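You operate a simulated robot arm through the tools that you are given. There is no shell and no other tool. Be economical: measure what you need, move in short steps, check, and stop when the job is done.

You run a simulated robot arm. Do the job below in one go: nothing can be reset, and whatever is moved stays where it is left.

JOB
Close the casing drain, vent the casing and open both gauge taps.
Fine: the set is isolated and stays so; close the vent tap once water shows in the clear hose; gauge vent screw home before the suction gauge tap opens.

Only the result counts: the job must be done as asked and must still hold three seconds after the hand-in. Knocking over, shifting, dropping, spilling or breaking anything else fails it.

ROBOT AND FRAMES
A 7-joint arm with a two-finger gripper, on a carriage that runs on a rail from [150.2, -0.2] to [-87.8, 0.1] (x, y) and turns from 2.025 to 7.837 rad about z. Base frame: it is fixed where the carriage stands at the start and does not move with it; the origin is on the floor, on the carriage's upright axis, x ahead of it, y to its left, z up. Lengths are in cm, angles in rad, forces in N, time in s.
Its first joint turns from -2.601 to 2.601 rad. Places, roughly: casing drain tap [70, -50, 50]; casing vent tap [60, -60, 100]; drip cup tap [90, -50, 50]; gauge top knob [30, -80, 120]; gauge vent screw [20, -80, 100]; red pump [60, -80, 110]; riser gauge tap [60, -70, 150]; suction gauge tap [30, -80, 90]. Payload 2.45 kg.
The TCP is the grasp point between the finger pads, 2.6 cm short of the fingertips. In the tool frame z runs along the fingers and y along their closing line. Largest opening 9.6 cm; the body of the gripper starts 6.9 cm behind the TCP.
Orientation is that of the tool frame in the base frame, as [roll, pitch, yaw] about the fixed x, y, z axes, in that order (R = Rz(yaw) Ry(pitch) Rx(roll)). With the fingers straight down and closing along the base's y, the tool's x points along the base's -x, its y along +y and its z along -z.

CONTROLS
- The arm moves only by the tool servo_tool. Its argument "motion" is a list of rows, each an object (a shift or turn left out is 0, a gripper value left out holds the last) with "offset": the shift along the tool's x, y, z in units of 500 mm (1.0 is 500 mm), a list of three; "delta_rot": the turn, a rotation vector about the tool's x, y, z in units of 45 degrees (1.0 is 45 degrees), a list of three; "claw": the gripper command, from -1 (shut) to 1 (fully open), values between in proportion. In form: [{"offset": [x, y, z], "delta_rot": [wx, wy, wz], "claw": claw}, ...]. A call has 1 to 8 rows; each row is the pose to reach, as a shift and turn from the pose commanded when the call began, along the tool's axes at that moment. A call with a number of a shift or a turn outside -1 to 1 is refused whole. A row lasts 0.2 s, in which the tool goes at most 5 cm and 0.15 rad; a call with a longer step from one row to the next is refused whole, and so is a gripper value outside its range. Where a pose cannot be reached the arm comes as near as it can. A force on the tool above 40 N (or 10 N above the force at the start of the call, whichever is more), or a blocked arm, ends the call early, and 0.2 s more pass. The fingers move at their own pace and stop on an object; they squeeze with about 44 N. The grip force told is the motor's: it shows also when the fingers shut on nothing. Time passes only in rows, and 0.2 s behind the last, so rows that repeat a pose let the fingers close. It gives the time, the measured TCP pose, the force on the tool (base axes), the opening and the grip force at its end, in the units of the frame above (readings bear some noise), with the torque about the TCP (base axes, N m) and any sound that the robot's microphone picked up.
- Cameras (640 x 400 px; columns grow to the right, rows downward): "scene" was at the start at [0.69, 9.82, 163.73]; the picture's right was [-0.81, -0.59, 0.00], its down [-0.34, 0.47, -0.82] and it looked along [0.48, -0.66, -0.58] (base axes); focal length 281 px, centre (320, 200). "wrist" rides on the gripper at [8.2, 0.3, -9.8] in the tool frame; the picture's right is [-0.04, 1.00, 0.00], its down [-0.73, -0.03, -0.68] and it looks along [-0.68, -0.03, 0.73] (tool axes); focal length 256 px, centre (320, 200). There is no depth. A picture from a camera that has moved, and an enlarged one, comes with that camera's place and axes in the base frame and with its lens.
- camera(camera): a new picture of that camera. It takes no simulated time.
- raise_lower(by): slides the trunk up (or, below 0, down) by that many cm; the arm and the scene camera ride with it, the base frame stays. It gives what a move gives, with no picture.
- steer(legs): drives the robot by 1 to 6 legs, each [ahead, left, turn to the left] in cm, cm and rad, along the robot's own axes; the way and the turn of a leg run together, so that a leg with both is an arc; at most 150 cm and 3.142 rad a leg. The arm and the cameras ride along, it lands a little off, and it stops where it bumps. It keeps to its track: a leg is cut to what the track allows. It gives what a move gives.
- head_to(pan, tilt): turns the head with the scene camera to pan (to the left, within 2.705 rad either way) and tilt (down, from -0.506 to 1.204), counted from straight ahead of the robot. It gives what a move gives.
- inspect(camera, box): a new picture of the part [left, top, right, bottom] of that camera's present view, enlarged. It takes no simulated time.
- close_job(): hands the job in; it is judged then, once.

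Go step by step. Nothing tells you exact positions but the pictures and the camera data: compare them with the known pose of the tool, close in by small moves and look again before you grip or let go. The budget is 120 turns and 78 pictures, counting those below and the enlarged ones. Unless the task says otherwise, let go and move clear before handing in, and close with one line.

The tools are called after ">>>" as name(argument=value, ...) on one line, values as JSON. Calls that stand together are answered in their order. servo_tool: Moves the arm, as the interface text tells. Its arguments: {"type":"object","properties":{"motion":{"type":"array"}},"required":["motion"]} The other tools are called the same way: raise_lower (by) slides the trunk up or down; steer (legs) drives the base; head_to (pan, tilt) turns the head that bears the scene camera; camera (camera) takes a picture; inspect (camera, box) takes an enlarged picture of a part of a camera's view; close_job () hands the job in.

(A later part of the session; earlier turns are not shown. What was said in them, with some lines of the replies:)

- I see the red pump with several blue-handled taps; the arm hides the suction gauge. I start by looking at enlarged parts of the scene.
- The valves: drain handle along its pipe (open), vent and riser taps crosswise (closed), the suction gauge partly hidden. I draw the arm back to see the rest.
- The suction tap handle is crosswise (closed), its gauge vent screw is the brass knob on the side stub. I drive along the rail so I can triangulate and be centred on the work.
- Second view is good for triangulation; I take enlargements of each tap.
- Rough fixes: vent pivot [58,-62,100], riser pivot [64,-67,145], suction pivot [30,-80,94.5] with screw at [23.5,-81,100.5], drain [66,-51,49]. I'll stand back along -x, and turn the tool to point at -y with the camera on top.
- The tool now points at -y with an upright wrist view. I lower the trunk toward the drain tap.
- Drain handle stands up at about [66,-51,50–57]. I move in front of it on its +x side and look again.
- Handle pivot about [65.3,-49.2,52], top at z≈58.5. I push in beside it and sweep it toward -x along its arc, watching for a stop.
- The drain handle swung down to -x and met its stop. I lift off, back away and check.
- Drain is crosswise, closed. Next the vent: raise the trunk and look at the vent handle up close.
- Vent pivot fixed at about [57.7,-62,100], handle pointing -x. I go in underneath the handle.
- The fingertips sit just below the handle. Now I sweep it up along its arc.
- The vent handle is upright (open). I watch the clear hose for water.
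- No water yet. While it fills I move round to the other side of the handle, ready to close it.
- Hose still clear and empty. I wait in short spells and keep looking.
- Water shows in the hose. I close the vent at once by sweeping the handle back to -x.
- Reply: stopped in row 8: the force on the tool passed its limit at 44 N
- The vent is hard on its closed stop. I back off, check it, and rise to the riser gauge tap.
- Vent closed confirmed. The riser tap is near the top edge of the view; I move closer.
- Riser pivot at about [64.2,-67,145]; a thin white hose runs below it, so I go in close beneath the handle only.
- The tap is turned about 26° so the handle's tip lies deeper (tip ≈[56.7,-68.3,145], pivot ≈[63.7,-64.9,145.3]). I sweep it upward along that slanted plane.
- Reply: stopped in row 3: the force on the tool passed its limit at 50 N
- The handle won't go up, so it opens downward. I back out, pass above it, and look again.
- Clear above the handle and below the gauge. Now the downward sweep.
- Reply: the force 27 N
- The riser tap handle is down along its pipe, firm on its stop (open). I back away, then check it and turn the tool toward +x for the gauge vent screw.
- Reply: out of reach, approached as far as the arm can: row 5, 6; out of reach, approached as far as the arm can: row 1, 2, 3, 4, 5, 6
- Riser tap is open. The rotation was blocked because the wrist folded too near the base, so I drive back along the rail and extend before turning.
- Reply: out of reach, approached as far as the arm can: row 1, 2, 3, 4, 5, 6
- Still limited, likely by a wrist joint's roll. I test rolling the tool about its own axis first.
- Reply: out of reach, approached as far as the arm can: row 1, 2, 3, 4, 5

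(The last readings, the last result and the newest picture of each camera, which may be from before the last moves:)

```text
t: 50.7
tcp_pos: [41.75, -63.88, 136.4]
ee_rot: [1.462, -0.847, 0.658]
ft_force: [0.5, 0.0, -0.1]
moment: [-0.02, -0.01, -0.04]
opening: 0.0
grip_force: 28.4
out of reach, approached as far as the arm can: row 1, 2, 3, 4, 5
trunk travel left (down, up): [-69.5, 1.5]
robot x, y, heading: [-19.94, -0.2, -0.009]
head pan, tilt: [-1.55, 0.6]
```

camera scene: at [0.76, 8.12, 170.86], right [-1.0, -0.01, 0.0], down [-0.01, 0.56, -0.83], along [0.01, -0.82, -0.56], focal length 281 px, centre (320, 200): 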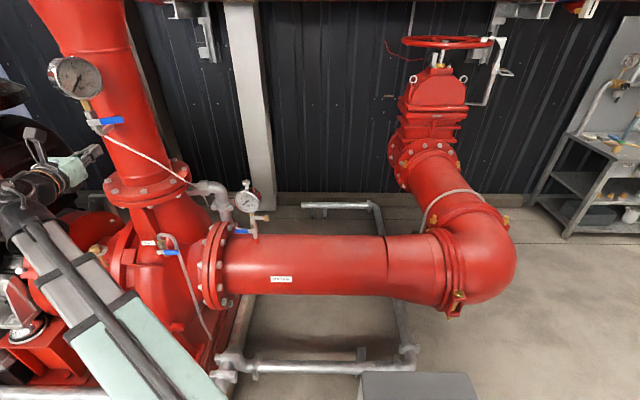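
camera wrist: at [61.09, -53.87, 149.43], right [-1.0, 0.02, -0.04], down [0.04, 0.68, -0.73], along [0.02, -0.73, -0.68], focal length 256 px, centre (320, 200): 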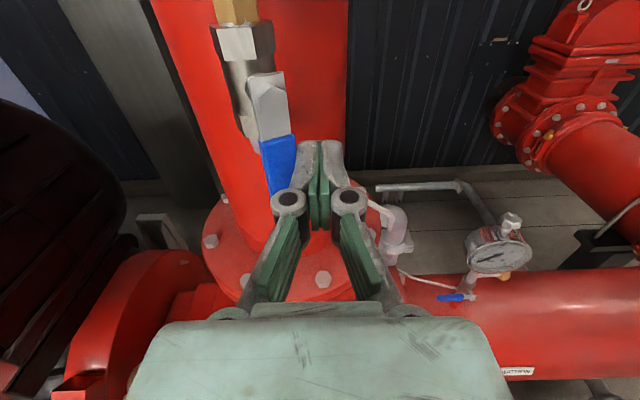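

It partly rolled but drifted; the height may be part of the limit. I bring the tool down to work height and read the pose.

>>> servo_tool(motion=[{"offset": [-0.07, -0.063, -0.007]}, {"offset": [-0.14, -0.126, -0.014]}, {"offset": [-0.21, -0.19, -0.02]}, {"offset": [-0.28, -0.25, -0.027]}, {"offset": [-0.28, -0.25, -0.027]}])

```text
t: 51.9
tcp_pos: [41.5, -63.85, 117.97]
ee_rot: [1.46, -0.849, 0.659]
ft_force: [-1.0, -0.6, 0.6]
moment: [-0.02, 0.0, 0.0]
opening: 0.0
grip_force: 28.3
trunk travel left (down, up): [-69.5, 1.5]
robot x, y, heading: [-19.73, -0.0, -0.006]
head pan, tilt: [-1.55, 0.6]
```

Now not limited. I rotate to point along +x with the camera on the upper front side.

>>> servo_tool(motion=[{"delta_rot": [0.14, 0.115, -0.004]}, {"delta_rot": [0.28, 0.23, -0.009]}, {"delta_rot": [0.42, 0.345, -0.013]}, {"delta_rot": [0.56, 0.46, -0.017]}, {"delta_rot": [0.7, 0.575, -0.021]}, {"delta_rot": [0.84, 0.69, -0.026]}, {"delta_rot": [0.979, 0.805, -0.03]}])

>>> camera(camera="scene")

```text
t: 53.5
tcp_pos: [41.76, -63.72, 117.57]
ee_rot: [1.567, -0.785, 1.574]
ft_force: [0.5, -0.4, -0.3]
moment: [0.0, 0.01, 0.01]
opening: 0.01
grip_force: 28.5
out of reach, approached as far as the arm can: row 1, 2, 3
trunk travel left (down, up): [-69.5, 1.5]
robot x, y, heading: [-19.86, 0.07, -0.006]
head pan, tilt: [-1.55, 0.6]
```

```text
42 pictures are left
camera scene: at [-24.09, 8.12, 170.86], right [-1.0, -0.02, 0.0], down [-0.01, 0.56, -0.82], along [0.01, -0.82, -0.57], focal length 281 px, centre (320, 200)
```

scene: 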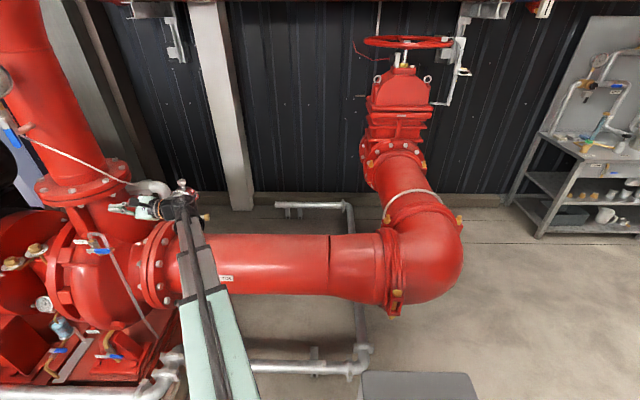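

The tool points along +x. I move it back to the -x side of the screw for a close look.

>>> servo_tool(motion=[{"offset": [0, 0, -0.09]}, {"offset": [0, 0, -0.18]}, {"offset": [0, 0, -0.27]}, {"offset": [-0.03, 0, -0.36]}, {"offset": [-0.08, -0.01, -0.44]}, {"offset": [-0.14, -0.02, -0.52]}, {"offset": [-0.198, -0.028, -0.6]}])

>>> camera(camera="wrist")

>>> camera(camera="scene")

```text
refused: row 6 steps farther than a row can; nothing moved
```

```text
41 pictures are left
camera wrist: at [31.93, -58.16, 123.52], right [0.0, -0.73, 0.68], down [-0.68, -0.5, -0.54], along [0.74, -0.46, -0.5], focal length 256 px, centre (320, 200)
```

wrist: 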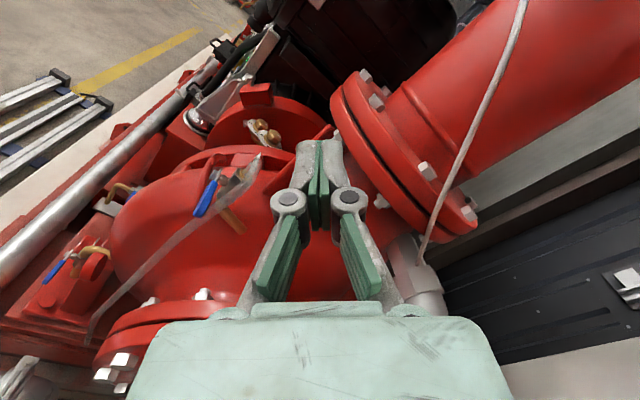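

```text
40 pictures are left
camera scene: at [-24.09, 8.12, 170.86], right [-1.0, -0.02, 0.0], down [-0.01, 0.56, -0.82], along [0.01, -0.82, -0.57], focal length 281 px, centre (320, 200)
```

scene: 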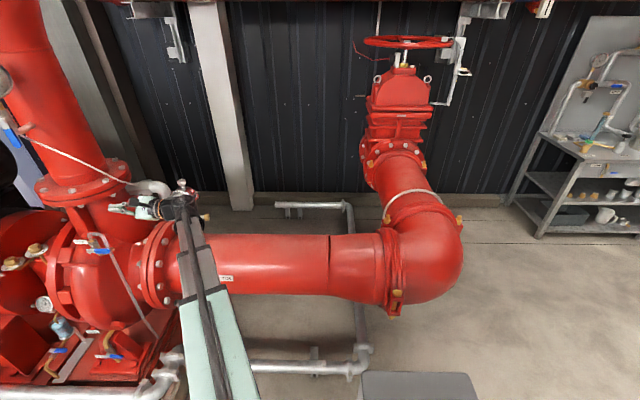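

A row was too long; I resend in smaller steps.

>>> servo_tool(motion=[{"offset": [0, 0, -0.09]}, {"offset": [0, 0, -0.18]}, {"offset": [0, 0, -0.27]}, {"offset": [-0.01, 0, -0.36]}, {"offset": [-0.05, -0.005, -0.44]}, {"offset": [-0.09, -0.01, -0.52]}, {"offset": [-0.13, -0.02, -0.6]}, {"offset": [-0.198, -0.028, -0.62]}])

>>> camera(camera="wrist")

```text
t: 55.3
tcp_pos: [10.73, -69.87, 109.13]
ee_rot: [1.567, -0.786, 1.571]
ft_force: [0.6, -0.6, 0.7]
moment: [0.0, 0.02, 0.01]
opening: 0.01
grip_force: 28.5
trunk travel left (down, up): [-69.5, 1.5]
robot x, y, heading: [-19.91, 0.24, -0.009]
head pan, tilt: [-1.55, 0.6]
```

```text
39 pictures are left
camera wrist: at [0.82, -64.32, 114.95], right [0.0, -0.73, 0.68], down [-0.68, -0.5, -0.54], along [0.74, -0.46, -0.5], focal length 256 px, centre (320, 200)
```

wrist: 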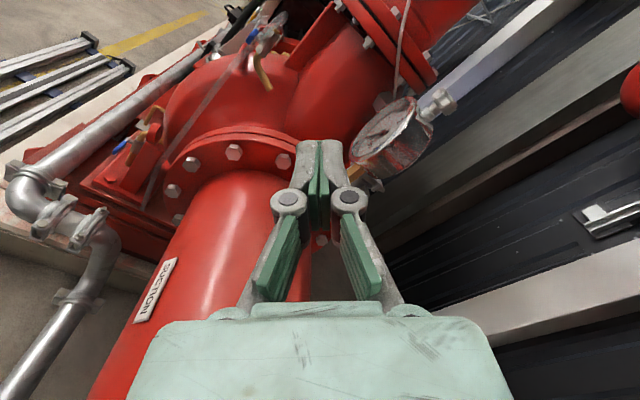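

I open the fingers and roll so the camera sits on the front side, then look at the knob.

>>> servo_tool(motion=[{"delta_rot": [0, 0, -0.166], "claw": 0.2}, {"delta_rot": [0, 0, -0.333]}, {"delta_rot": [0, 0, -0.5]}, {"delta_rot": [0, 0, -0.666]}, {"delta_rot": [0, 0, -0.833]}, {"delta_rot": [0, 0, -1]}])

>>> camera(camera="wrist")

```text
t: 56.7
tcp_pos: [10.83, -69.74, 109.51]
ee_rot: [1.572, -0.268, 1.571]
ft_force: [0.9, -0.5, -0.7]
moment: [0.02, -0.02, 0.01]
opening: 5.75
grip_force: 0.1
out of reach, approached as far as the arm can: row 5, 6
trunk travel left (down, up): [-69.5, 1.5]
robot x, y, heading: [-19.93, -0.07, -0.008]
head pan, tilt: [-1.55, 0.6]
```

```text
38 pictures are left
camera wrist: at [0.99, -61.86, 111.86], right [0.0, -0.3, 0.95], down [-0.68, -0.7, -0.22], along [0.73, -0.65, -0.2], focal length 256 px, centre (320, 200)
```

wrist: 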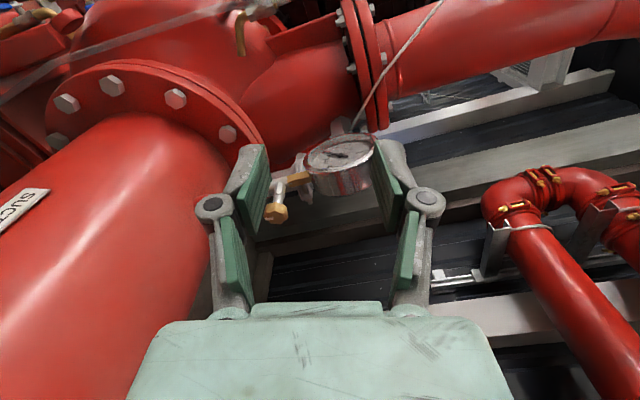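

The knob is in view; I enlarge it.

>>> inspect(camera="wrist", box=[240, 120, 400, 240])

```text
3.33 times, centred on (320, 180) of wrist
camera zoom: at [0.99, -61.86, 111.86], right [0.0, -0.3, 0.95], down [-0.68, -0.7, -0.22], along [0.73, -0.65, -0.2], focal length 853 px, centre (320, 267)
```

zoom: 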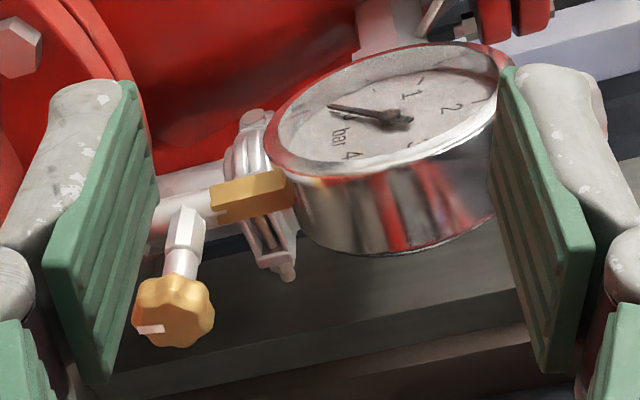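

Knob centre about [23.5,-82,100], axis along x, with a thin bare shaft showing (screwed out). I line up in front of it.

>>> servo_tool(motion=[{"offset": [-0.075, -0.03, 0.015]}, {"offset": [-0.15, -0.06, 0.03]}, {"offset": [-0.22, -0.09, 0.045]}, {"offset": [-0.29, -0.117, 0.064]}, {"offset": [-0.29, -0.117, 0.064]}])

>>> inspect(camera="wrist", box=[200, 60, 440, 210])

```text
t: 57.9
tcp_pos: [14.23, -82.73, 103.25]
ee_rot: [1.586, -0.313, 1.567]
ft_force: [-0.5, -0.1, -0.1]
moment: [0.01, 0.01, -0.02]
opening: 5.74
grip_force: 0.1
out of reach, approached as far as the arm can: row 1, 2, 3, 4, 5
trunk travel left (down, up): [-69.5, 1.5]
robot x, y, heading: [-20.15, 0.2, -0.006]
head pan, tilt: [-1.55, 0.6]
```

```text
2.67 times, centred on (320, 135) of wrist
camera zoom: at [4.44, -75.07, 106.19], right [0.02, -0.35, 0.94], down [-0.68, -0.69, -0.24], along [0.73, -0.64, -0.25], focal length 683 px, centre (320, 373)
```

zoom: 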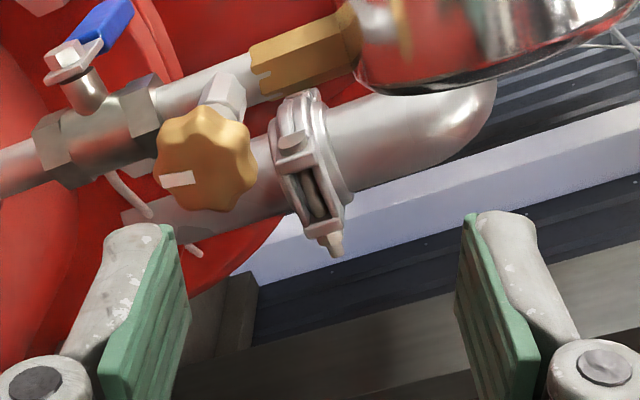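

Slightly high due to reach; I lower the trunk by 3.5 cm and roll a little away from the limit.

>>> raise_lower(by=-8)

>>> servo_tool(motion=[{"delta_rot": [0, 0, 0.15], "offset": [0.02, 0.04, 0]}, {"delta_rot": [0, 0, 0.25], "offset": [0.034, 0.08, 0]}, {"delta_rot": [0, 0, 0.25], "offset": [0.034, 0.08, 0]}])

>>> inspect(camera="wrist", box=[200, 60, 440, 210])

```text
t: 59.0
tcp_pos: [14.18, -82.59, 95.36]
ee_rot: [1.585, -0.313, 1.567]
ft_force: [0.3, 0.4, -0.1]
moment: [-0.01, 0.04, 0.0]
opening: 5.76
grip_force: 0.0
trunk travel left (down, up): [-61.5, 9.5]
robot x, y, heading: [-19.79, -0.18, -0.006]
head pan, tilt: [-1.55, 0.6]
```

```text
t: 59.9
tcp_pos: [14.34, -82.32, 99.73]
ee_rot: [1.589, -0.511, 1.564]
ft_force: [-1.0, -0.9, -0.4]
moment: [-0.03, 0.01, -0.03]
opening: 5.77
grip_force: 0.0
trunk travel left (down, up): [-61.5, 9.5]
robot x, y, heading: [-19.89, -0.11, -0.008]
head pan, tilt: [-1.55, 0.6]
```

```text
2.67 times, centred on (320, 135) of wrist
camera zoom: at [4.56, -75.32, 104.04], right [0.01, -0.52, 0.85], down [-0.68, -0.63, -0.37], along [0.73, -0.58, -0.37], focal length 683 px, centre (320, 373)
```

zoom: 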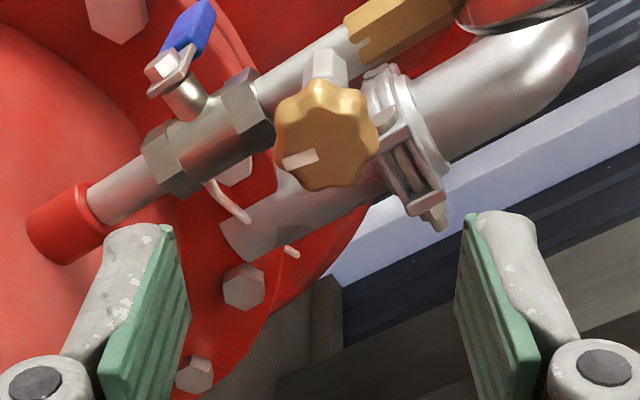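

Well aligned with the knob. I advance and close on it.

>>> servo_tool(motion=[{"offset": [0, 0, 0.08]}, {"offset": [0, 0, 0.154]}, {"offset": [0, 0, 0.154], "claw": -1}, {"offset": [0, 0, 0.154]}, {"offset": [0, 0, 0.154]}])

>>> camera(camera="wrist")

```text
t: 61.0
tcp_pos: [22.17, -82.34, 99.64]
ee_rot: [1.582, -0.511, 1.564]
ft_force: [6.9, -17.3, 23.0]
moment: [-0.14, 0.02, -0.56]
opening: 3.01
grip_force: 45.5
trunk travel left (down, up): [-61.5, 9.5]
robot x, y, heading: [-19.52, 0.28, -0.005]
head pan, tilt: [-1.55, 0.6]
```

```text
34 pictures are left
camera wrist: at [12.27, -75.33, 103.94], right [0.01, -0.52, 0.85], down [-0.68, -0.63, -0.38], along [0.73, -0.58, -0.36], focal length 256 px, centre (320, 200)
```

wrist: 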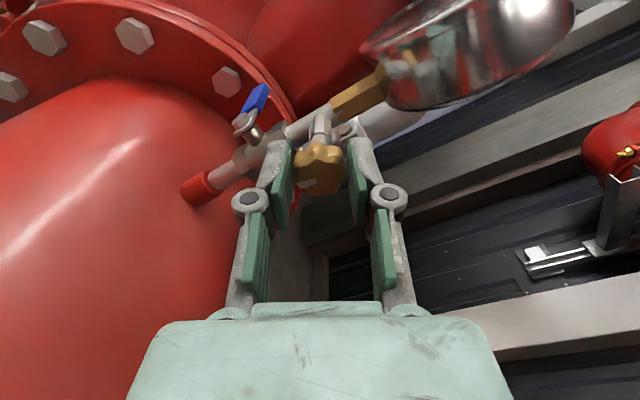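

Gripped (3.0 cm) with some side load; I relax it and turn clockwise 45° to see how it goes.

>>> servo_tool(motion=[{"offset": [0, 0.005, 0]}, {"offset": [0, 0.005, 0]}])

>>> servo_tool(motion=[{"delta_rot": [0, 0, 0.166]}, {"delta_rot": [0, 0, 0.333]}, {"delta_rot": [0, 0, 0.5]}, {"delta_rot": [0, 0, 0.666]}, {"delta_rot": [0, 0, 0.833]}, {"delta_rot": [0, 0, 1]}])

>>> inspect(camera="wrist", box=[240, 100, 400, 220])

```text
t: 61.6
tcp_pos: [22.05, -82.36, 99.62]
ee_rot: [1.587, -0.51, 1.565]
ft_force: [2.7, -7.7, 12.5]
moment: [-0.04, -0.36, -0.76]
opening: 3.0
grip_force: 45.0
trunk travel left (down, up): [-61.5, 9.5]
robot x, y, heading: [-19.6, -0.33, -0.006]
head pan, tilt: [-1.55, 0.6]
```

```text
t: 63.0
tcp_pos: [21.91, -82.63, 99.91]
ee_rot: [1.615, -1.299, 1.525]
ft_force: [10.9, -23.5, 21.3]
moment: [-0.1, 0.25, -0.49]
opening: 3.01
grip_force: 44.9
trunk travel left (down, up): [-61.5, 9.5]
robot x, y, heading: [-19.73, -0.13, -0.008]
head pan, tilt: [-1.55, 0.6]
```

```text
3.33 times, centred on (320, 160) of wrist
camera zoom: at [12.31, -80.61, 107.8], right [0.0, -0.97, 0.23], down [-0.69, -0.17, -0.71], along [0.73, -0.16, -0.67], focal length 853 px, centre (320, 333)
```

zoom: 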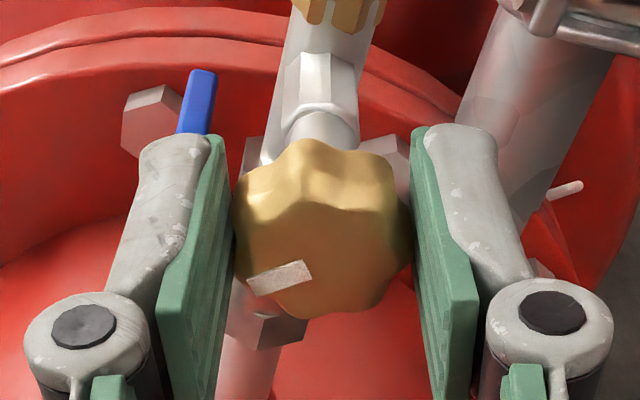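

The mark turned with the gripper, so the knob is turning. I centre the grip better and keep turning.

>>> servo_tool(motion=[{"offset": [0.005, 0.009, 0]}, {"offset": [0.005, 0.009, 0], "delta_rot": [0, 0, 0.166]}, {"offset": [0.005, 0.009, 0], "delta_rot": [0, 0, 0.333]}, {"offset": [0.005, 0.009, 0], "delta_rot": [0, 0, 0.5]}, {"offset": [0.005, 0.009, 0], "delta_rot": [0, 0, 0.666]}, {"offset": [0.005, 0.009, 0], "delta_rot": [0, 0, 0.833]}, {"offset": [0.005, 0.009, 0], "delta_rot": [0, 0, 1]}])

>>> servo_tool(motion=[{"delta_rot": [0, 0, 0.166]}, {"delta_rot": [0, 0, 0.333]}, {"delta_rot": [0, 0, 0.5]}, {"delta_rot": [0, 0, 0.666]}, {"delta_rot": [0, 0, 0.833]}, {"delta_rot": [0, 0, 1]}])

>>> camera(camera="wrist")

```text
t: 64.7
tcp_pos: [21.95, -82.75, 99.77]
ee_rot: [-1.609, -1.057, -1.533]
ft_force: [2.0, 2.1, -16.0]
moment: [0.0, 0.93, 0.44]
opening: 2.97
grip_force: 45.2
trunk travel left (down, up): [-61.5, 9.5]
robot x, y, heading: [-19.94, 0.1, -0.008]
head pan, tilt: [-1.55, 0.6]
```

```text
t: 66.0
tcp_pos: [22.09, -83.08, 99.68]
ee_rot: [-1.593, -0.271, -1.564]
ft_force: [-0.3, -10.7, -23.8]
moment: [-0.12, 0.66, 1.04]
opening: 2.92
grip_force: 44.7
trunk travel left (down, up): [-61.5, 9.5]
robot x, y, heading: [-19.83, 0.15, -0.006]
head pan, tilt: [-1.55, 0.6]
```

```text
32 pictures are left
camera wrist: at [12.25, -90.97, 101.64], right [-0.02, -0.23, -0.97], down [-0.68, 0.71, -0.15], along [0.73, 0.66, -0.17], focal length 256 px, centre (320, 200)
```

wrist: 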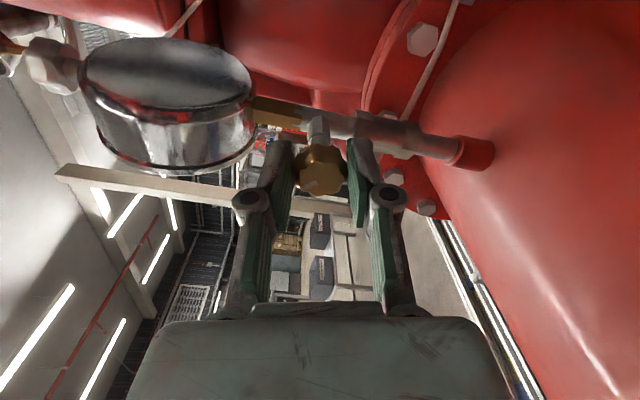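

Turned about 135° so far. I enlarge to see the gap to the hex.

>>> inspect(camera="wrist", box=[250, 100, 410, 220])

```text
3.33 times, centred on (330, 160) of wrist
camera zoom: at [12.25, -90.97, 101.64], right [-0.02, -0.23, -0.97], down [-0.68, 0.71, -0.15], along [0.73, 0.66, -0.17], focal length 853 px, centre (287, 333)
```

zoom: 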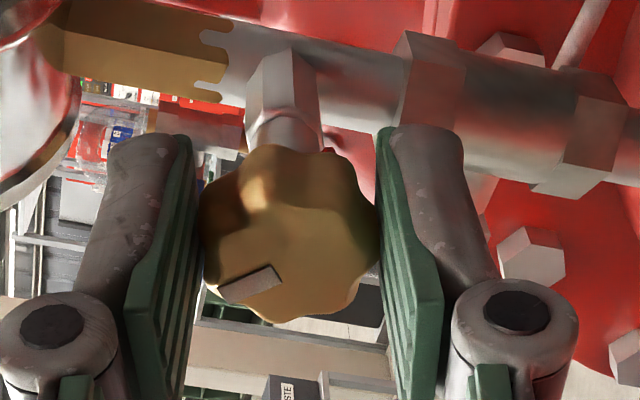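

Knob and gripper turn together and a gap remains. I open, roll back in place, and regrip for another bite.

>>> servo_tool(motion=[{"claw": 0.1}, {"claw": 0.1}, {"delta_rot": [0, 0, -0.166]}, {"delta_rot": [0, 0, -0.333]}, {"delta_rot": [0, 0, -0.5]}, {"delta_rot": [0, 0, -0.666]}, {"delta_rot": [0, 0, -0.833]}, {"delta_rot": [0, 0, -1]}])

>>> servo_tool(motion=[{"delta_rot": [0, 0, -0.166]}, {"delta_rot": [0, 0, -0.333]}, {"delta_rot": [0, 0, -0.5]}, {"delta_rot": [0, 0, -0.666]}, {"delta_rot": [0, 0, -0.833]}, {"delta_rot": [0, 0, -1]}])

>>> servo_tool(motion=[{"delta_rot": [0, 0, -0.166]}, {"delta_rot": [0, 0, -0.333]}, {"delta_rot": [0, 0, -0.5]}, {"delta_rot": [0, 0, -0.666]}, {"delta_rot": [0, 0, -0.833]}, {"delta_rot": [0, 0, -1]}])

```text
t: 67.8
tcp_pos: [21.95, -82.69, 100.16]
ee_rot: [-1.601, -1.063, -1.541]
ft_force: [-0.3, -1.0, -0.6]
moment: [0.02, 0.0, 0.03]
opening: 5.3
grip_force: 0.0
trunk travel left (down, up): [-61.5, 9.5]
robot x, y, heading: [-19.63, -0.14, -0.008]
head pan, tilt: [-1.55, 0.6]
```

```text
t: 69.2
tcp_pos: [22.1, -82.87, 100.16]
ee_rot: [1.628, -1.293, 1.517]
ft_force: [0.2, -0.1, 0.4]
moment: [0.01, -0.03, -0.02]
opening: 5.3
grip_force: 0.1
trunk travel left (down, up): [-61.5, 9.5]
robot x, y, heading: [-20.2, -0.24, -0.007]
head pan, tilt: [-1.55, 0.6]
```

```text
t: 70.7
tcp_pos: [22.19, -82.79, 100.17]
ee_rot: [1.588, -0.508, 1.563]
ft_force: [-1.2, 1.0, 0.4]
moment: [0.02, 0.01, 0.01]
opening: 5.26
grip_force: 0.1
trunk travel left (down, up): [-61.5, 9.5]
robot x, y, heading: [-19.76, -0.16, -0.006]
head pan, tilt: [-1.55, 0.6]
```

I recentre by a few millimetres, grip, and turn another 135°.

>>> servo_tool(motion=[{"offset": [-0.0034, -0.006, 0]}, {"offset": [-0.0034, -0.006, 0], "claw": -1}, {"offset": [-0.0034, -0.006, 0]}, {"offset": [-0.0034, -0.006, 0]}])

>>> servo_tool(motion=[{"delta_rot": [0, 0, 0.166]}, {"delta_rot": [0, 0, 0.333]}, {"delta_rot": [0, 0, 0.5]}, {"delta_rot": [0, 0, 0.666]}, {"delta_rot": [0, 0, 0.833]}, {"delta_rot": [0, 0, 1]}])

>>> servo_tool(motion=[{"delta_rot": [0, 0, 0.166]}, {"delta_rot": [0, 0, 0.333]}, {"delta_rot": [0, 0, 0.5]}, {"delta_rot": [0, 0, 0.666]}, {"delta_rot": [0, 0, 0.833]}, {"delta_rot": [0, 0, 1]}])

>>> servo_tool(motion=[{"delta_rot": [0, 0, 0.166]}, {"delta_rot": [0, 0, 0.333]}, {"delta_rot": [0, 0, 0.5]}, {"delta_rot": [0, 0, 0.666]}, {"delta_rot": [0, 0, 0.833]}, {"delta_rot": [0, 0, 1]}])

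>>> inspect(camera="wrist", box=[250, 100, 410, 220])

```text
t: 71.7
tcp_pos: [21.98, -82.6, 99.47]
ee_rot: [1.593, -0.509, 1.563]
ft_force: [-10.3, 15.5, -21.6]
moment: [0.0, 0.24, 0.48]
opening: 2.98
grip_force: 44.8
trunk travel left (down, up): [-61.5, 9.5]
robot x, y, heading: [-19.91, 0.08, -0.003]
head pan, tilt: [-1.55, 0.6]
```

```text
t: 73.0
tcp_pos: [22.16, -82.7, 99.64]
ee_rot: [1.653, -1.296, 1.499]
ft_force: [-14.3, 24.5, -24.1]
moment: [-0.1, 0.59, 0.38]
opening: 3.01
grip_force: 45.1
trunk travel left (down, up): [-61.5, 9.5]
robot x, y, heading: [-19.94, 0.17, -0.008]
head pan, tilt: [-1.55, 0.6]
```

```text
t: 74.5
tcp_pos: [22.12, -82.69, 99.8]
ee_rot: [-1.601, -1.06, -1.544]
ft_force: [8.4, -0.5, 2.1]
moment: [-0.48, 0.06, -0.04]
opening: 3.04
grip_force: 44.7
trunk travel left (down, up): [-61.5, 9.5]
robot x, y, heading: [-19.57, 0.02, -0.004]
head pan, tilt: [-1.55, 0.6]
```

```text
t: 75.8
tcp_pos: [21.94, -82.98, 99.72]
ee_rot: [-1.589, -0.272, -1.567]
ft_force: [-3.7, -6.7, -7.5]
moment: [-0.68, 0.24, -0.08]
opening: 3.03
grip_force: 44.7
trunk travel left (down, up): [-61.5, 9.5]
robot x, y, heading: [-19.78, -0.12, -0.005]
head pan, tilt: [-1.55, 0.6]
```

```text
3.33 times, centred on (330, 160) of wrist
camera zoom: at [12.15, -90.88, 101.57], right [-0.02, -0.23, -0.97], down [-0.68, 0.71, -0.16], along [0.73, 0.66, -0.17], focal length 853 px, centre (287, 333)
```

zoom: 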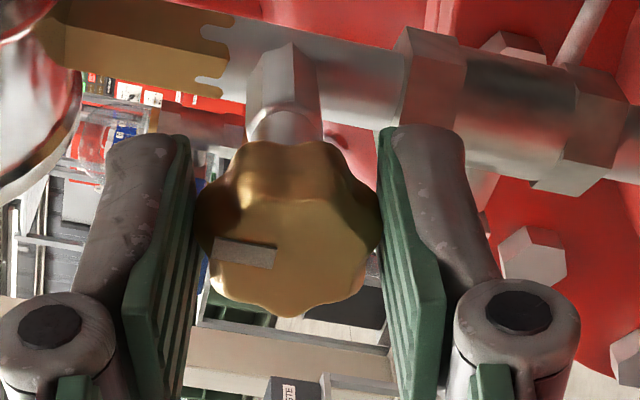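

Torque rose to about 0.7 N m and the mark moved only ~25° more this bite: likely home. I confirm with one more short bite, comparing the mark.

>>> servo_tool(motion=[{"claw": 0.1}, {"claw": 0.1}, {"delta_rot": [0, 0, -0.166]}, {"delta_rot": [0, 0, -0.333]}, {"delta_rot": [0, 0, -0.5]}, {"delta_rot": [0, 0, -0.666]}, {"delta_rot": [0, 0, -0.833]}, {"delta_rot": [0, 0, -1]}])

>>> servo_tool(motion=[{"claw": -1}, {"claw": -1}, {"claw": -1}])

>>> inspect(camera="wrist", box=[250, 100, 410, 220])

>>> servo_tool(motion=[{"delta_rot": [0, 0, 0.166]}, {"delta_rot": [0, 0, 0.333]}, {"delta_rot": [0, 0, 0.5]}, {"delta_rot": [0, 0, 0.666]}, {"delta_rot": [0, 0, 0.833]}, {"delta_rot": [0, 0, 1]}])

>>> inspect(camera="wrist", box=[250, 100, 410, 220])

```text
t: 77.7
tcp_pos: [22.1, -82.71, 99.76]
ee_rot: [-1.603, -1.063, -1.541]
ft_force: [0.4, -0.3, 0.4]
moment: [0.0, 0.01, -0.01]
opening: 5.26
grip_force: 0.0
trunk travel left (down, up): [-61.5, 9.5]
robot x, y, heading: [-20.04, 0.43, -0.004]
head pan, tilt: [-1.55, 0.6]
```

```text
t: 78.5
tcp_pos: [21.99, -82.77, 99.69]
ee_rot: [-1.601, -1.062, -1.54]
ft_force: [-5.2, 5.0, -0.7]
moment: [0.0, -0.06, 0.14]
opening: 3.0
grip_force: 45.1
trunk travel left (down, up): [-61.5, 9.5]
robot x, y, heading: [-19.92, 0.02, -0.011]
head pan, tilt: [-1.55, 0.6]
```

```text
3.33 times, centred on (330, 160) of wrist
camera zoom: at [12.28, -86.99, 106.7], right [-0.01, -0.85, -0.52], down [-0.69, 0.38, -0.62], along [0.72, 0.36, -0.59], focal length 853 px, centre (287, 333)
```

zoom: 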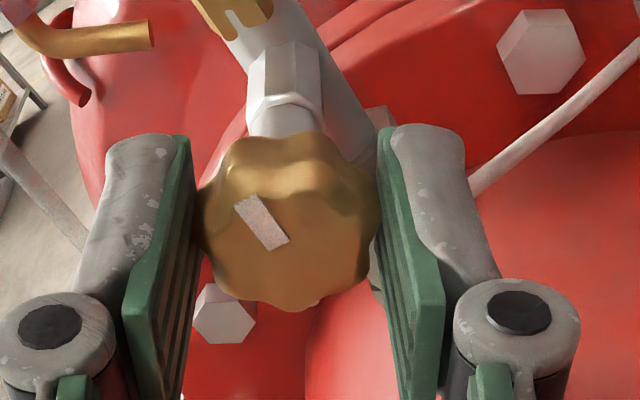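

```text
t: 79.8
tcp_pos: [22.02, -82.96, 99.54]
ee_rot: [-1.589, -0.273, -1.565]
ft_force: [3.1, -6.6, -8.2]
moment: [-0.67, 0.28, -0.12]
opening: 3.02
grip_force: 44.8
trunk travel left (down, up): [-61.5, 9.5]
robot x, y, heading: [-19.63, 0.14, -0.005]
head pan, tilt: [-1.55, 0.6]
```

```text
3.33 times, centred on (330, 160) of wrist
camera zoom: at [12.23, -90.88, 101.57], right [-0.02, -0.23, -0.97], down [-0.68, 0.71, -0.16], along [0.73, 0.66, -0.17], focal length 853 px, centre (287, 333)
```

zoom: 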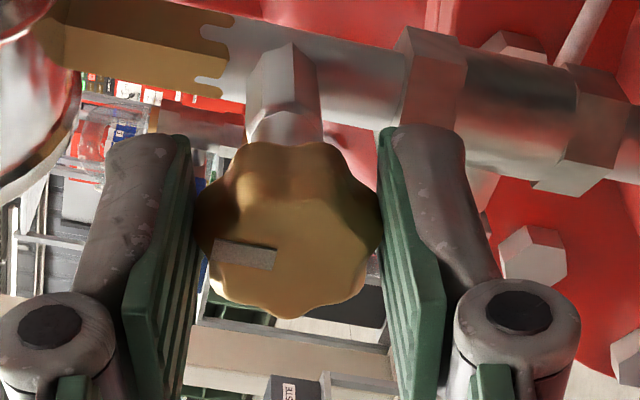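

The mark did not move again while the torque rose: the vent screw is home. I release, back off and roll the camera up again.

>>> servo_tool(motion=[{"claw": 0.2}, {"claw": 0.2}, {"offset": [0, 0, -0.08]}, {"offset": [0, 0, -0.16]}])

>>> servo_tool(motion=[{"delta_rot": [0, 0, -0.166], "claw": -1}, {"delta_rot": [0, 0, -0.333]}, {"delta_rot": [0, 0, -0.5]}, {"delta_rot": [0, 0, -0.666]}, {"delta_rot": [0, 0, -0.833]}, {"delta_rot": [0, 0, -1]}])

>>> servo_tool(motion=[{"delta_rot": [0, 0, -0.166]}, {"delta_rot": [0, 0, -0.333]}, {"delta_rot": [0, 0, -0.5]}, {"delta_rot": [0, 0, -0.666]}, {"delta_rot": [0, 0, -0.833]}, {"delta_rot": [0, 0, -1]}])

>>> servo_tool(motion=[{"offset": [0.025, -0.09, 0]}, {"offset": [0.05, -0.18, 0]}, {"offset": [0.075, -0.27, 0]}, {"offset": [0.1035, -0.36, 0]}, {"offset": [0.12, -0.45, 0]}])

```text
t: 80.8
tcp_pos: [14.06, -82.79, 99.83]
ee_rot: [-1.586, -0.275, -1.563]
ft_force: [-0.5, 0.2, -0.7]
moment: [0.01, -0.01, 0.0]
opening: 5.74
grip_force: 0.0
trunk travel left (down, up): [-61.5, 9.5]
robot x, y, heading: [-19.84, 0.22, -0.006]
head pan, tilt: [-1.55, 0.6]
```

```text
t: 82.2
tcp_pos: [13.91, -82.84, 99.9]
ee_rot: [-1.601, -1.062, -1.542]
ft_force: [0.1, 1.2, -0.3]
moment: [0.01, -0.01, 0.02]
opening: 0.0
grip_force: 28.0
trunk travel left (down, up): [-61.5, 9.5]
robot x, y, heading: [-19.71, -0.31, -0.006]
head pan, tilt: [-1.55, 0.6]
```

```text
t: 83.7
tcp_pos: [14.01, -82.84, 99.97]
ee_rot: [1.628, -1.294, 1.519]
ft_force: [-0.8, -0.2, -0.5]
moment: [0.04, 0.02, 0.01]
opening: 0.01
grip_force: 27.9
trunk travel left (down, up): [-61.5, 9.5]
robot x, y, heading: [-19.48, -0.15, -0.006]
head pan, tilt: [-1.55, 0.6]
```

```text
t: 84.8
tcp_pos: [13.77, -59.24, 99.58]
ee_rot: [1.627, -1.294, 1.52]
ft_force: [-0.6, -0.5, 0.2]
moment: [-0.05, 0.0, 0.05]
opening: 0.0
grip_force: 28.7
trunk travel left (down, up): [-61.5, 9.5]
robot x, y, heading: [-19.86, -0.19, -0.006]
head pan, tilt: [-1.55, 0.6]
```

Now I swing the tool back to point at -y.

>>> servo_tool(motion=[{"delta_rot": [-0.166, 0, 0]}, {"delta_rot": [-0.333, 0, 0]}, {"delta_rot": [-0.5, 0, 0]}, {"delta_rot": [-0.666, 0, 0]}, {"delta_rot": [-0.833, 0, 0]}, {"delta_rot": [-1, 0, 0]}])

>>> servo_tool(motion=[{"delta_rot": [-0.166, 0, 0]}, {"delta_rot": [-0.333, 0, 0]}, {"delta_rot": [-0.5, 0, 0]}, {"delta_rot": [-0.666, 0, 0]}, {"delta_rot": [-0.833, 0, 0]}, {"delta_rot": [-1, 0, 0]}])

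>>> camera(camera="wrist")

```text
t: 86.2
tcp_pos: [13.87, -59.43, 99.47]
ee_rot: [0.843, -1.296, 1.515]
ft_force: [0.6, -0.8, 0.6]
moment: [-0.01, 0.02, 0.01]
opening: 0.02
grip_force: 28.2
trunk travel left (down, up): [-61.5, 9.5]
robot x, y, heading: [-20.27, -0.46, -0.002]
head pan, tilt: [-1.55, 0.6]
```

```text
t: 87.7
tcp_pos: [13.41, -59.85, 99.67]
ee_rot: [0.579, -1.299, 1.528]
ft_force: [0.6, 0.1, 0.2]
moment: [0.0, -0.02, 0.0]
opening: 0.01
grip_force: 28.9
out of reach, approached as far as the arm can: row 2, 3, 4, 5, 6
trunk travel left (down, up): [-61.5, 9.5]
robot x, y, heading: [-19.7, 0.24, -0.006]
head pan, tilt: [-1.55, 0.6]
```

```text
27 pictures are left
camera wrist: at [8.1, -49.63, 105.25], right [-0.86, -0.5, 0.11], down [-0.33, 0.38, -0.86], along [0.39, -0.78, -0.49], focal length 256 px, centre (320, 200)
```

wrist: 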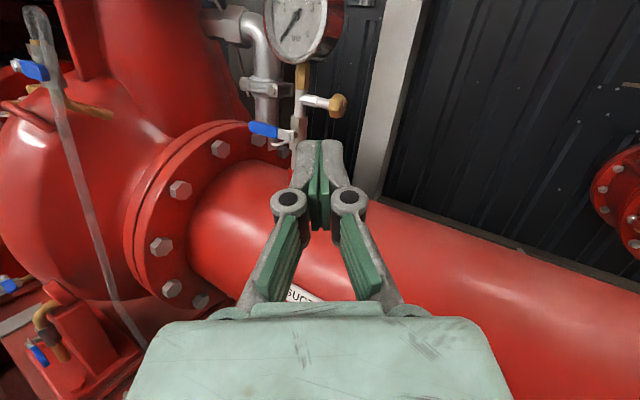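

This pose is stuck about 30° short of -y, so I level the tool, back off and turn the whole carriage right by that angle instead.

>>> servo_tool(motion=[{"delta_rot": [0, -0.144, 0], "offset": [0, 0, -0.05]}, {"delta_rot": [0, -0.288, 0], "offset": [0, 0, -0.1]}])

>>> steer(legs=[[0, 0, -0.553]])

>>> camera(camera="wrist")

```text
t: 88.2
tcp_pos: [12.47, -60.3, 96.9]
ee_rot: [1.557, -1.423, 0.532]
ft_force: [-0.5, 0.1, 0.0]
moment: [0.0, -0.03, 0.01]
opening: 0.0
grip_force: 28.7
out of reach, approached as far as the arm can: row 1, 2
trunk travel left (down, up): [-61.5, 9.5]
robot x, y, heading: [-19.86, -0.06, -0.004]
head pan, tilt: [-1.55, 0.6]
```

```text
t: 90.2
tcp_pos: [-24.69, -68.24, 96.9]
ee_rot: [1.546, -1.422, -0.019]
ft_force: [0.5, -1.2, 0.4]
moment: [0.0, 0.02, 0.02]
opening: 0.0
grip_force: 28.2
trunk travel left (down, up): [-61.5, 9.5]
robot x, y, heading: [-20.07, -0.23, -0.57]
head pan, tilt: [-1.55, 0.6]
```

```text
26 pictures are left
camera wrist: at [-23.46, -58.36, 104.93], right [-0.99, 0.04, 0.11], down [-0.05, 0.68, -0.73], along [-0.11, -0.73, -0.67], focal length 256 px, centre (320, 200)
```

wrist: 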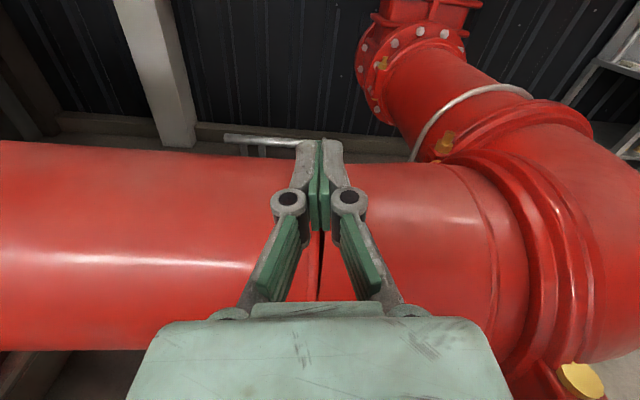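

Tool now looks straight at -y. I drive along +x toward the suction gauge tap.

>>> steer(legs=[[46.3, 29.6, 0]])

>>> camera(camera="wrist")

```text
t: 93.4
tcp_pos: [29.06, -68.12, 96.96]
ee_rot: [1.545, -1.423, -0.028]
ft_force: [-0.6, -0.6, -0.1]
moment: [0.0, -0.04, -0.03]
opening: 0.0
grip_force: 28.7
trunk travel left (down, up): [-61.5, 9.5]
robot x, y, heading: [34.46, -0.21, -0.577]
head pan, tilt: [-1.55, 0.6]
```

```text
25 pictures are left
camera wrist: at [30.42, -58.39, 104.93], right [-0.99, 0.05, 0.11], down [-0.04, 0.68, -0.73], along [-0.11, -0.73, -0.67], focal length 256 px, centre (320, 200)
```

wrist: 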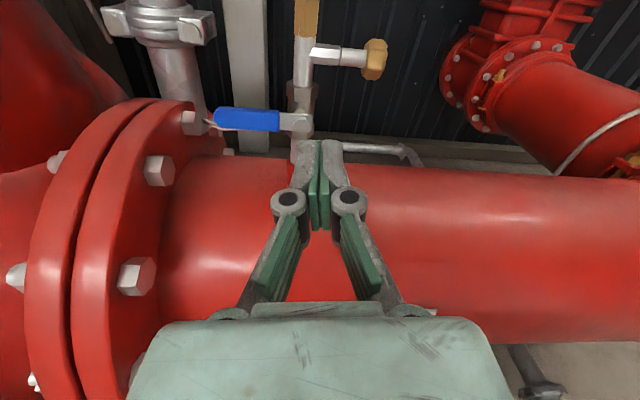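

Suction handle: pivot ≈[29.65,-80.2,94.4], pointing +x to ≈37.3; the pipe top lies well below. I slip the fingertips under the handle.

>>> servo_tool(motion=[{"offset": [-0.05, -0.06, 0]}, {"offset": [-0.094, -0.121, 0.03]}, {"offset": [-0.094, -0.121, 0.11]}, {"offset": [-0.094, -0.121, 0.17]}, {"offset": [-0.094, -0.121, 0.207]}])

>>> camera(camera="wrist")

```text
t: 94.6
tcp_pos: [31.68, -78.76, 92.02]
ee_rot: [1.607, -1.43, -0.059]
ft_force: [-0.2, 0.1, -0.1]
moment: [-0.02, -0.04, 0.01]
opening: 0.0
grip_force: 28.7
out of reach, approached as far as the arm can: row 1, 2, 3, 4, 5
trunk travel left (down, up): [-61.5, 9.5]
robot x, y, heading: [34.4, -0.13, -0.575]
head pan, tilt: [-1.55, 0.6]
```

```text
24 pictures are left
camera wrist: at [32.8, -68.9, 100.05], right [-0.99, 0.02, 0.1], down [-0.06, 0.68, -0.73], along [-0.09, -0.73, -0.68], focal length 256 px, centre (320, 200)
```

wrist: 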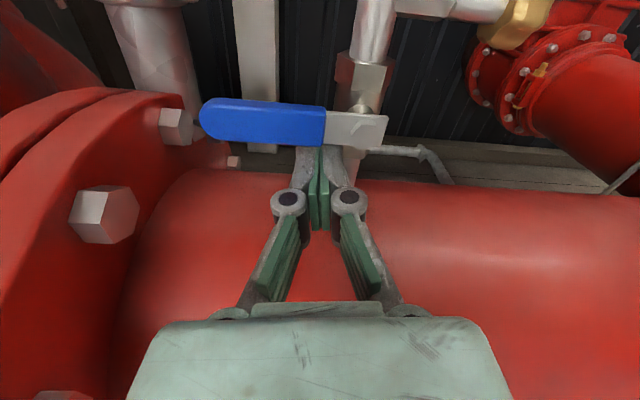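

I'm at the arm's limit toward +x, so I back out, shift the arm -x and bring the carriage +x instead.

>>> servo_tool(motion=[{"offset": [0, 0, -0.09]}, {"offset": [0, 0.05, -0.1]}, {"offset": [0, 0.1, -0.1]}])

>>> steer(legs=[[6.1, 4.0, 0]])

```text
t: 95.4
tcp_pos: [26.94, -73.65, 92.99]
ee_rot: [1.543, -1.423, -0.023]
ft_force: [0.4, 0.1, -0.6]
moment: [0.0, -0.01, -0.03]
opening: 0.0
grip_force: 28.3
out of reach, approached as far as the arm can: row 1
trunk travel left (down, up): [-61.5, 9.5]
robot x, y, heading: [34.36, 0.04, -0.576]
head pan, tilt: [-1.55, 0.6]
```

```text
t: 96.4
tcp_pos: [34.12, -73.58, 93.02]
ee_rot: [1.546, -1.422, -0.027]
ft_force: [0.2, 0.3, 0.1]
moment: [0.02, -0.01, -0.03]
opening: 0.0
grip_force: 28.3
trunk travel left (down, up): [-61.5, 9.5]
robot x, y, heading: [41.59, 0.08, -0.579]
head pan, tilt: [-1.55, 0.6]
```

>>> servo_tool(motion=[{"offset": [-0.033, -0.004, 0]}, {"offset": [-0.033, -0.004, 0.05]}, {"offset": [-0.033, -0.004, 0.102]}, {"offset": [-0.033, -0.004, 0.102]}])

>>> camera(camera="wrist")

```text
t: 97.4
tcp_pos: [34.04, -78.55, 91.55]
ee_rot: [1.547, -1.423, -0.033]
ft_force: [-0.1, -0.4, -0.5]
moment: [-0.02, 0.01, -0.02]
opening: 0.01
grip_force: 28.2
trunk travel left (down, up): [-61.5, 9.5]
robot x, y, heading: [41.83, 0.25, -0.576]
head pan, tilt: [-1.55, 0.6]
```

```text
23 pictures are left
camera wrist: at [35.42, -68.77, 99.46], right [-0.99, 0.05, 0.11], down [-0.04, 0.68, -0.73], along [-0.11, -0.73, -0.67], focal length 256 px, centre (320, 200)
```

wrist: 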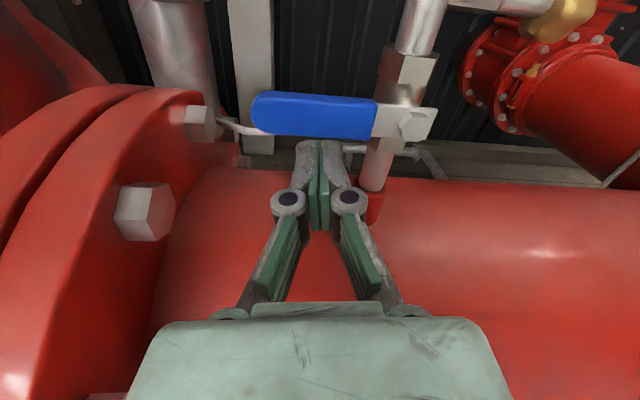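

The fingertips are under the handle. I try the sweep upward.

>>> servo_tool(motion=[{"offset": [0.0137, 0.0099, 0]}, {"offset": [0.0367, 0.005, 0]}, {"offset": [0.0607, 0.0065, 0]}, {"offset": [0.0819, 0.0137, 0]}, {"offset": [0.102, 0.0266, 0]}, {"offset": [0.1177, 0.0444, 0]}, {"offset": [0.1288, 0.0653, 0]}, {"offset": [0.127, 0.076, 0]}])

>>> camera(camera="wrist")

```text
t: 98.0
tcp_pos: [33.64, -78.67, 92.36]
ee_rot: [1.713, -1.423, -0.202]
ft_force: [0.0, -1.8, -12.6]
moment: [0.14, -0.14, 0.06]
opening: 0.0
grip_force: 28.5
trunk travel left (down, up): [-61.5, 9.5]
robot x, y, heading: [41.78, -0.31, -0.583]
head pan, tilt: [-1.55, 0.6]
stopped in row 3: the force on the tool passed its limit at 52 N (the readings are from after the stop); the commanded pose is now the measured one
```

```text
22 pictures are left
camera wrist: at [35.06, -69.07, 100.54], right [-0.99, 0.06, 0.11], down [-0.04, 0.7, -0.72], along [-0.12, -0.71, -0.69], focal length 256 px, centre (320, 200)
```

wrist: 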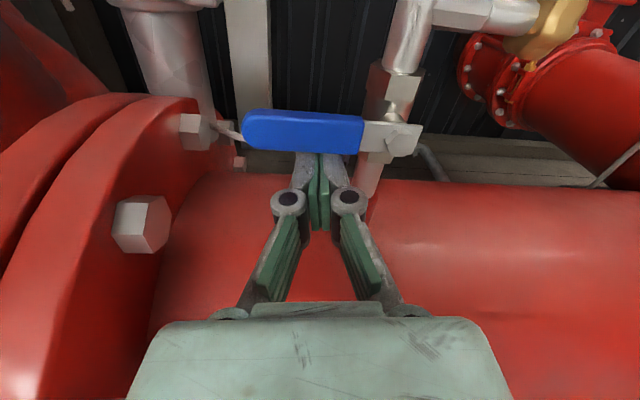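

It's blocked upward, so it opens downward. I go round above the handle.

>>> servo_tool(motion=[{"offset": [-0.01, 0, -0.02]}, {"offset": [-0.01, 0, -0.1]}, {"offset": [0.05, 0.007, -0.1]}, {"offset": [0.108, 0.014, -0.1]}, {"offset": [0.108, 0.014, -0.05]}, {"offset": [0.108, 0.014, 0.0]}])

>>> camera(camera="wrist")

```text
t: 99.4
tcp_pos: [33.85, -78.84, 98.14]
ee_rot: [1.678, -1.423, -0.167]
ft_force: [-0.2, -0.5, 0.6]
moment: [0.04, -0.02, -0.01]
opening: 0.0
grip_force: 28.8
trunk travel left (down, up): [-61.5, 9.5]
robot x, y, heading: [41.91, -0.2, -0.579]
head pan, tilt: [-1.55, 0.6]
```

```text
21 pictures are left
camera wrist: at [35.3, -69.17, 106.3], right [-0.99, 0.06, 0.11], down [-0.04, 0.69, -0.72], along [-0.12, -0.72, -0.69], focal length 256 px, centre (320, 200)
```

wrist: 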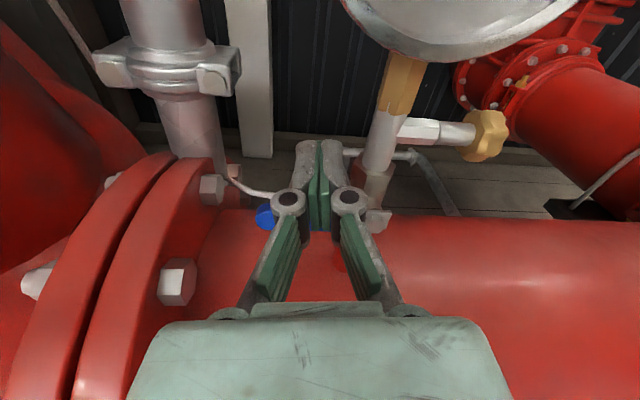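

Clear above the handle. Now the downward sweep.

>>> servo_tool(motion=[{"offset": [-0.033, -0.001, 0]}, {"offset": [-0.0536, -0.012, 0]}, {"offset": [-0.077, -0.0174, 0]}, {"offset": [-0.1002, -0.0168, 0]}, {"offset": [-0.1226, -0.01, 0]}, {"offset": [-0.1426, 0.0022, 0]}, {"offset": [-0.1593, 0.0189, 0]}, {"offset": [-0.1609, 0.0298, 0]}])

>>> camera(camera="wrist")

```text
t: 101.4
tcp_pos: [32.14, -78.37, 90.41]
ee_rot: [1.627, -1.418, -0.098]
ft_force: [11.6, 1.4, 0.5]
moment: [-0.04, -0.07, 0.21]
opening: 0.0
grip_force: 28.4
trunk travel left (down, up): [-61.5, 9.5]
robot x, y, heading: [41.86, 0.0, -0.576]
head pan, tilt: [-1.55, 0.6]
stopped in row 8: the force on the tool passed its limit at 42 N (the readings are from after the stop); the commanded pose is now the measured one
```

```text
20 pictures are left
camera wrist: at [33.48, -68.67, 98.46], right [-0.99, 0.04, 0.11], down [-0.05, 0.69, -0.72], along [-0.11, -0.72, -0.68], focal length 256 px, centre (320, 200)
```

wrist: 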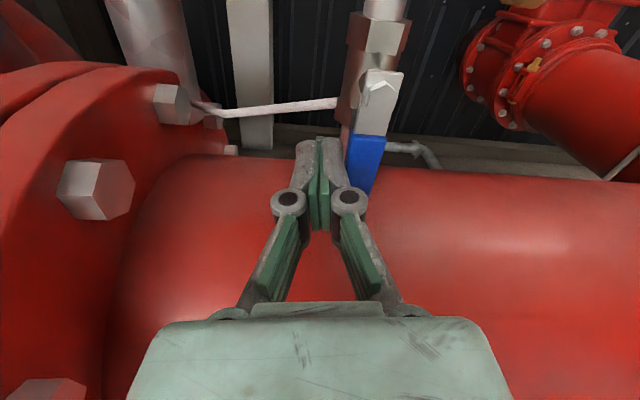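

Handle is down and hard on its stop. I move away along +x then straight back, and check all taps with the scene camera.

>>> servo_tool(motion=[{"offset": [0, -0.02, 0]}, {"offset": [0, -0.02, -0.08]}, {"offset": [0.03, -0.02, -0.16]}, {"offset": [0.06, 0.03, -0.24]}, {"offset": [0.06, 0.1, -0.28]}])

>>> head_to(pan=-0.97, tilt=0.65)

>>> camera(camera="scene")

>>> camera(camera="wrist")

```text
t: 102.6
tcp_pos: [27.92, -64.67, 93.88]
ee_rot: [1.643, -1.42, -0.119]
ft_force: [0.0, 0.2, 0.1]
moment: [0.0, 0.01, 0.04]
opening: 0.02
grip_force: 29.0
trunk travel left (down, up): [-61.5, 9.5]
robot x, y, heading: [42.09, -0.11, -0.578]
head pan, tilt: [-1.55, 0.6]
```

```text
t: 103.6
tcp_pos: [27.88, -64.61, 93.94]
ee_rot: [1.638, -1.421, -0.113]
ft_force: [-0.4, -0.8, -0.1]
moment: [0.0, -0.02, 0.01]
opening: 0.02
grip_force: 28.4
trunk travel left (down, up): [-61.5, 9.5]
robot x, y, heading: [41.89, -0.22, -0.574]
head pan, tilt: [-0.97, 0.649]
```

```text
19 pictures are left
camera scene: at [47.61, 7.93, 162.43], right [-1.0, -0.02, 0.0], down [-0.01, 0.6, -0.8], along [0.02, -0.8, -0.6], focal length 281 px, centre (320, 200)
```

scene: 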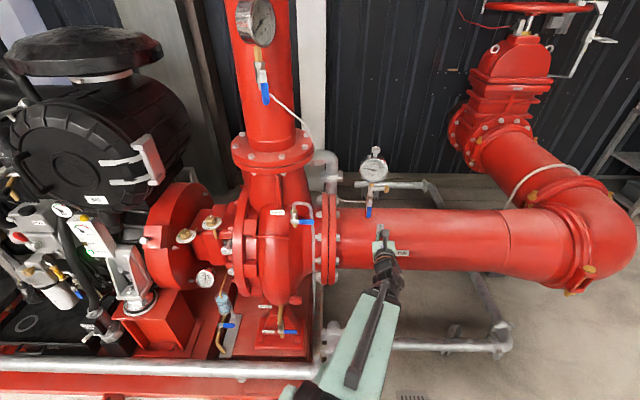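

```text
18 pictures are left
camera wrist: at [29.28, -54.9, 102.09], right [-0.99, 0.05, 0.11], down [-0.05, 0.69, -0.72], along [-0.11, -0.72, -0.68], focal length 256 px, centre (320, 200)
```

wrist: 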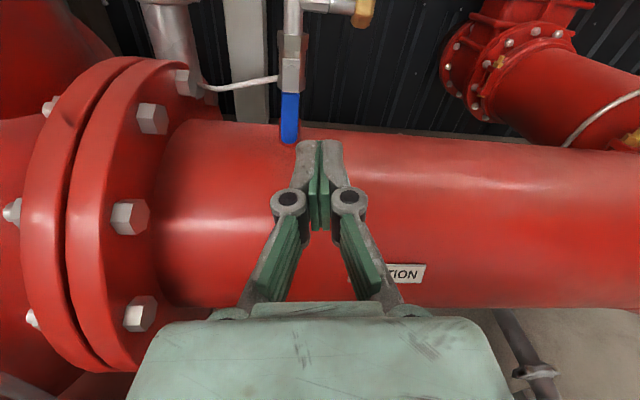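

>>> inspect(camera="scene", box=[200, 190, 420, 350])

>>> inspect(camera="scene", box=[220, 0, 420, 240])

```text
2.50 times, centred on (310, 270) of scene
camera zoom: at [47.61, 7.93, 162.43], right [-1.0, -0.02, 0.0], down [-0.01, 0.6, -0.8], along [0.02, -0.8, -0.6], focal length 702 px, centre (345, 25)
```

zoom: 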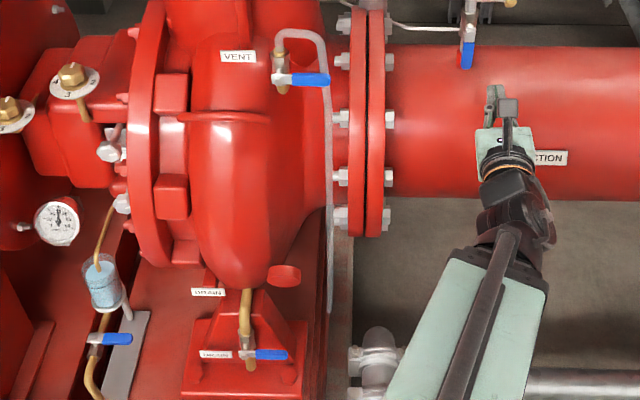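

```text
1.67 times, centred on (320, 120) of scene
camera zoom: at [47.61, 7.93, 162.43], right [-1.0, -0.02, 0.0], down [-0.01, 0.6, -0.8], along [0.02, -0.8, -0.6], focal length 468 px, centre (320, 333)
```

zoom: 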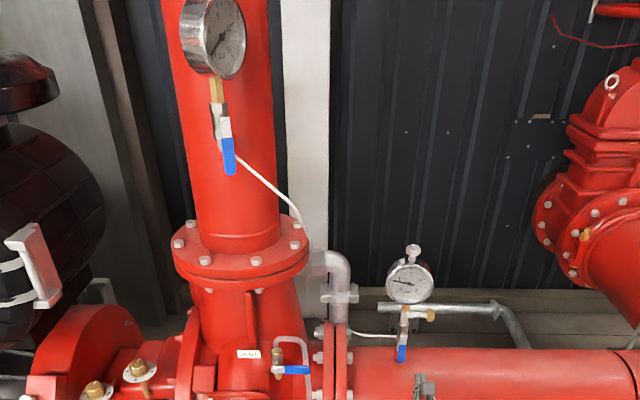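

Drain and vent handles are crosswise (closed), both gauge taps are along their pipes (open), and the suction gauge now reads above zero. The tool is clear, so I hand in.

>>> close_job()

```text
The job is handed in.
```

The job is handed in: the drain is closed, the casing was vented until water showed in the hose and then shut, the gauge vent screw is home, and both gauge taps are open.
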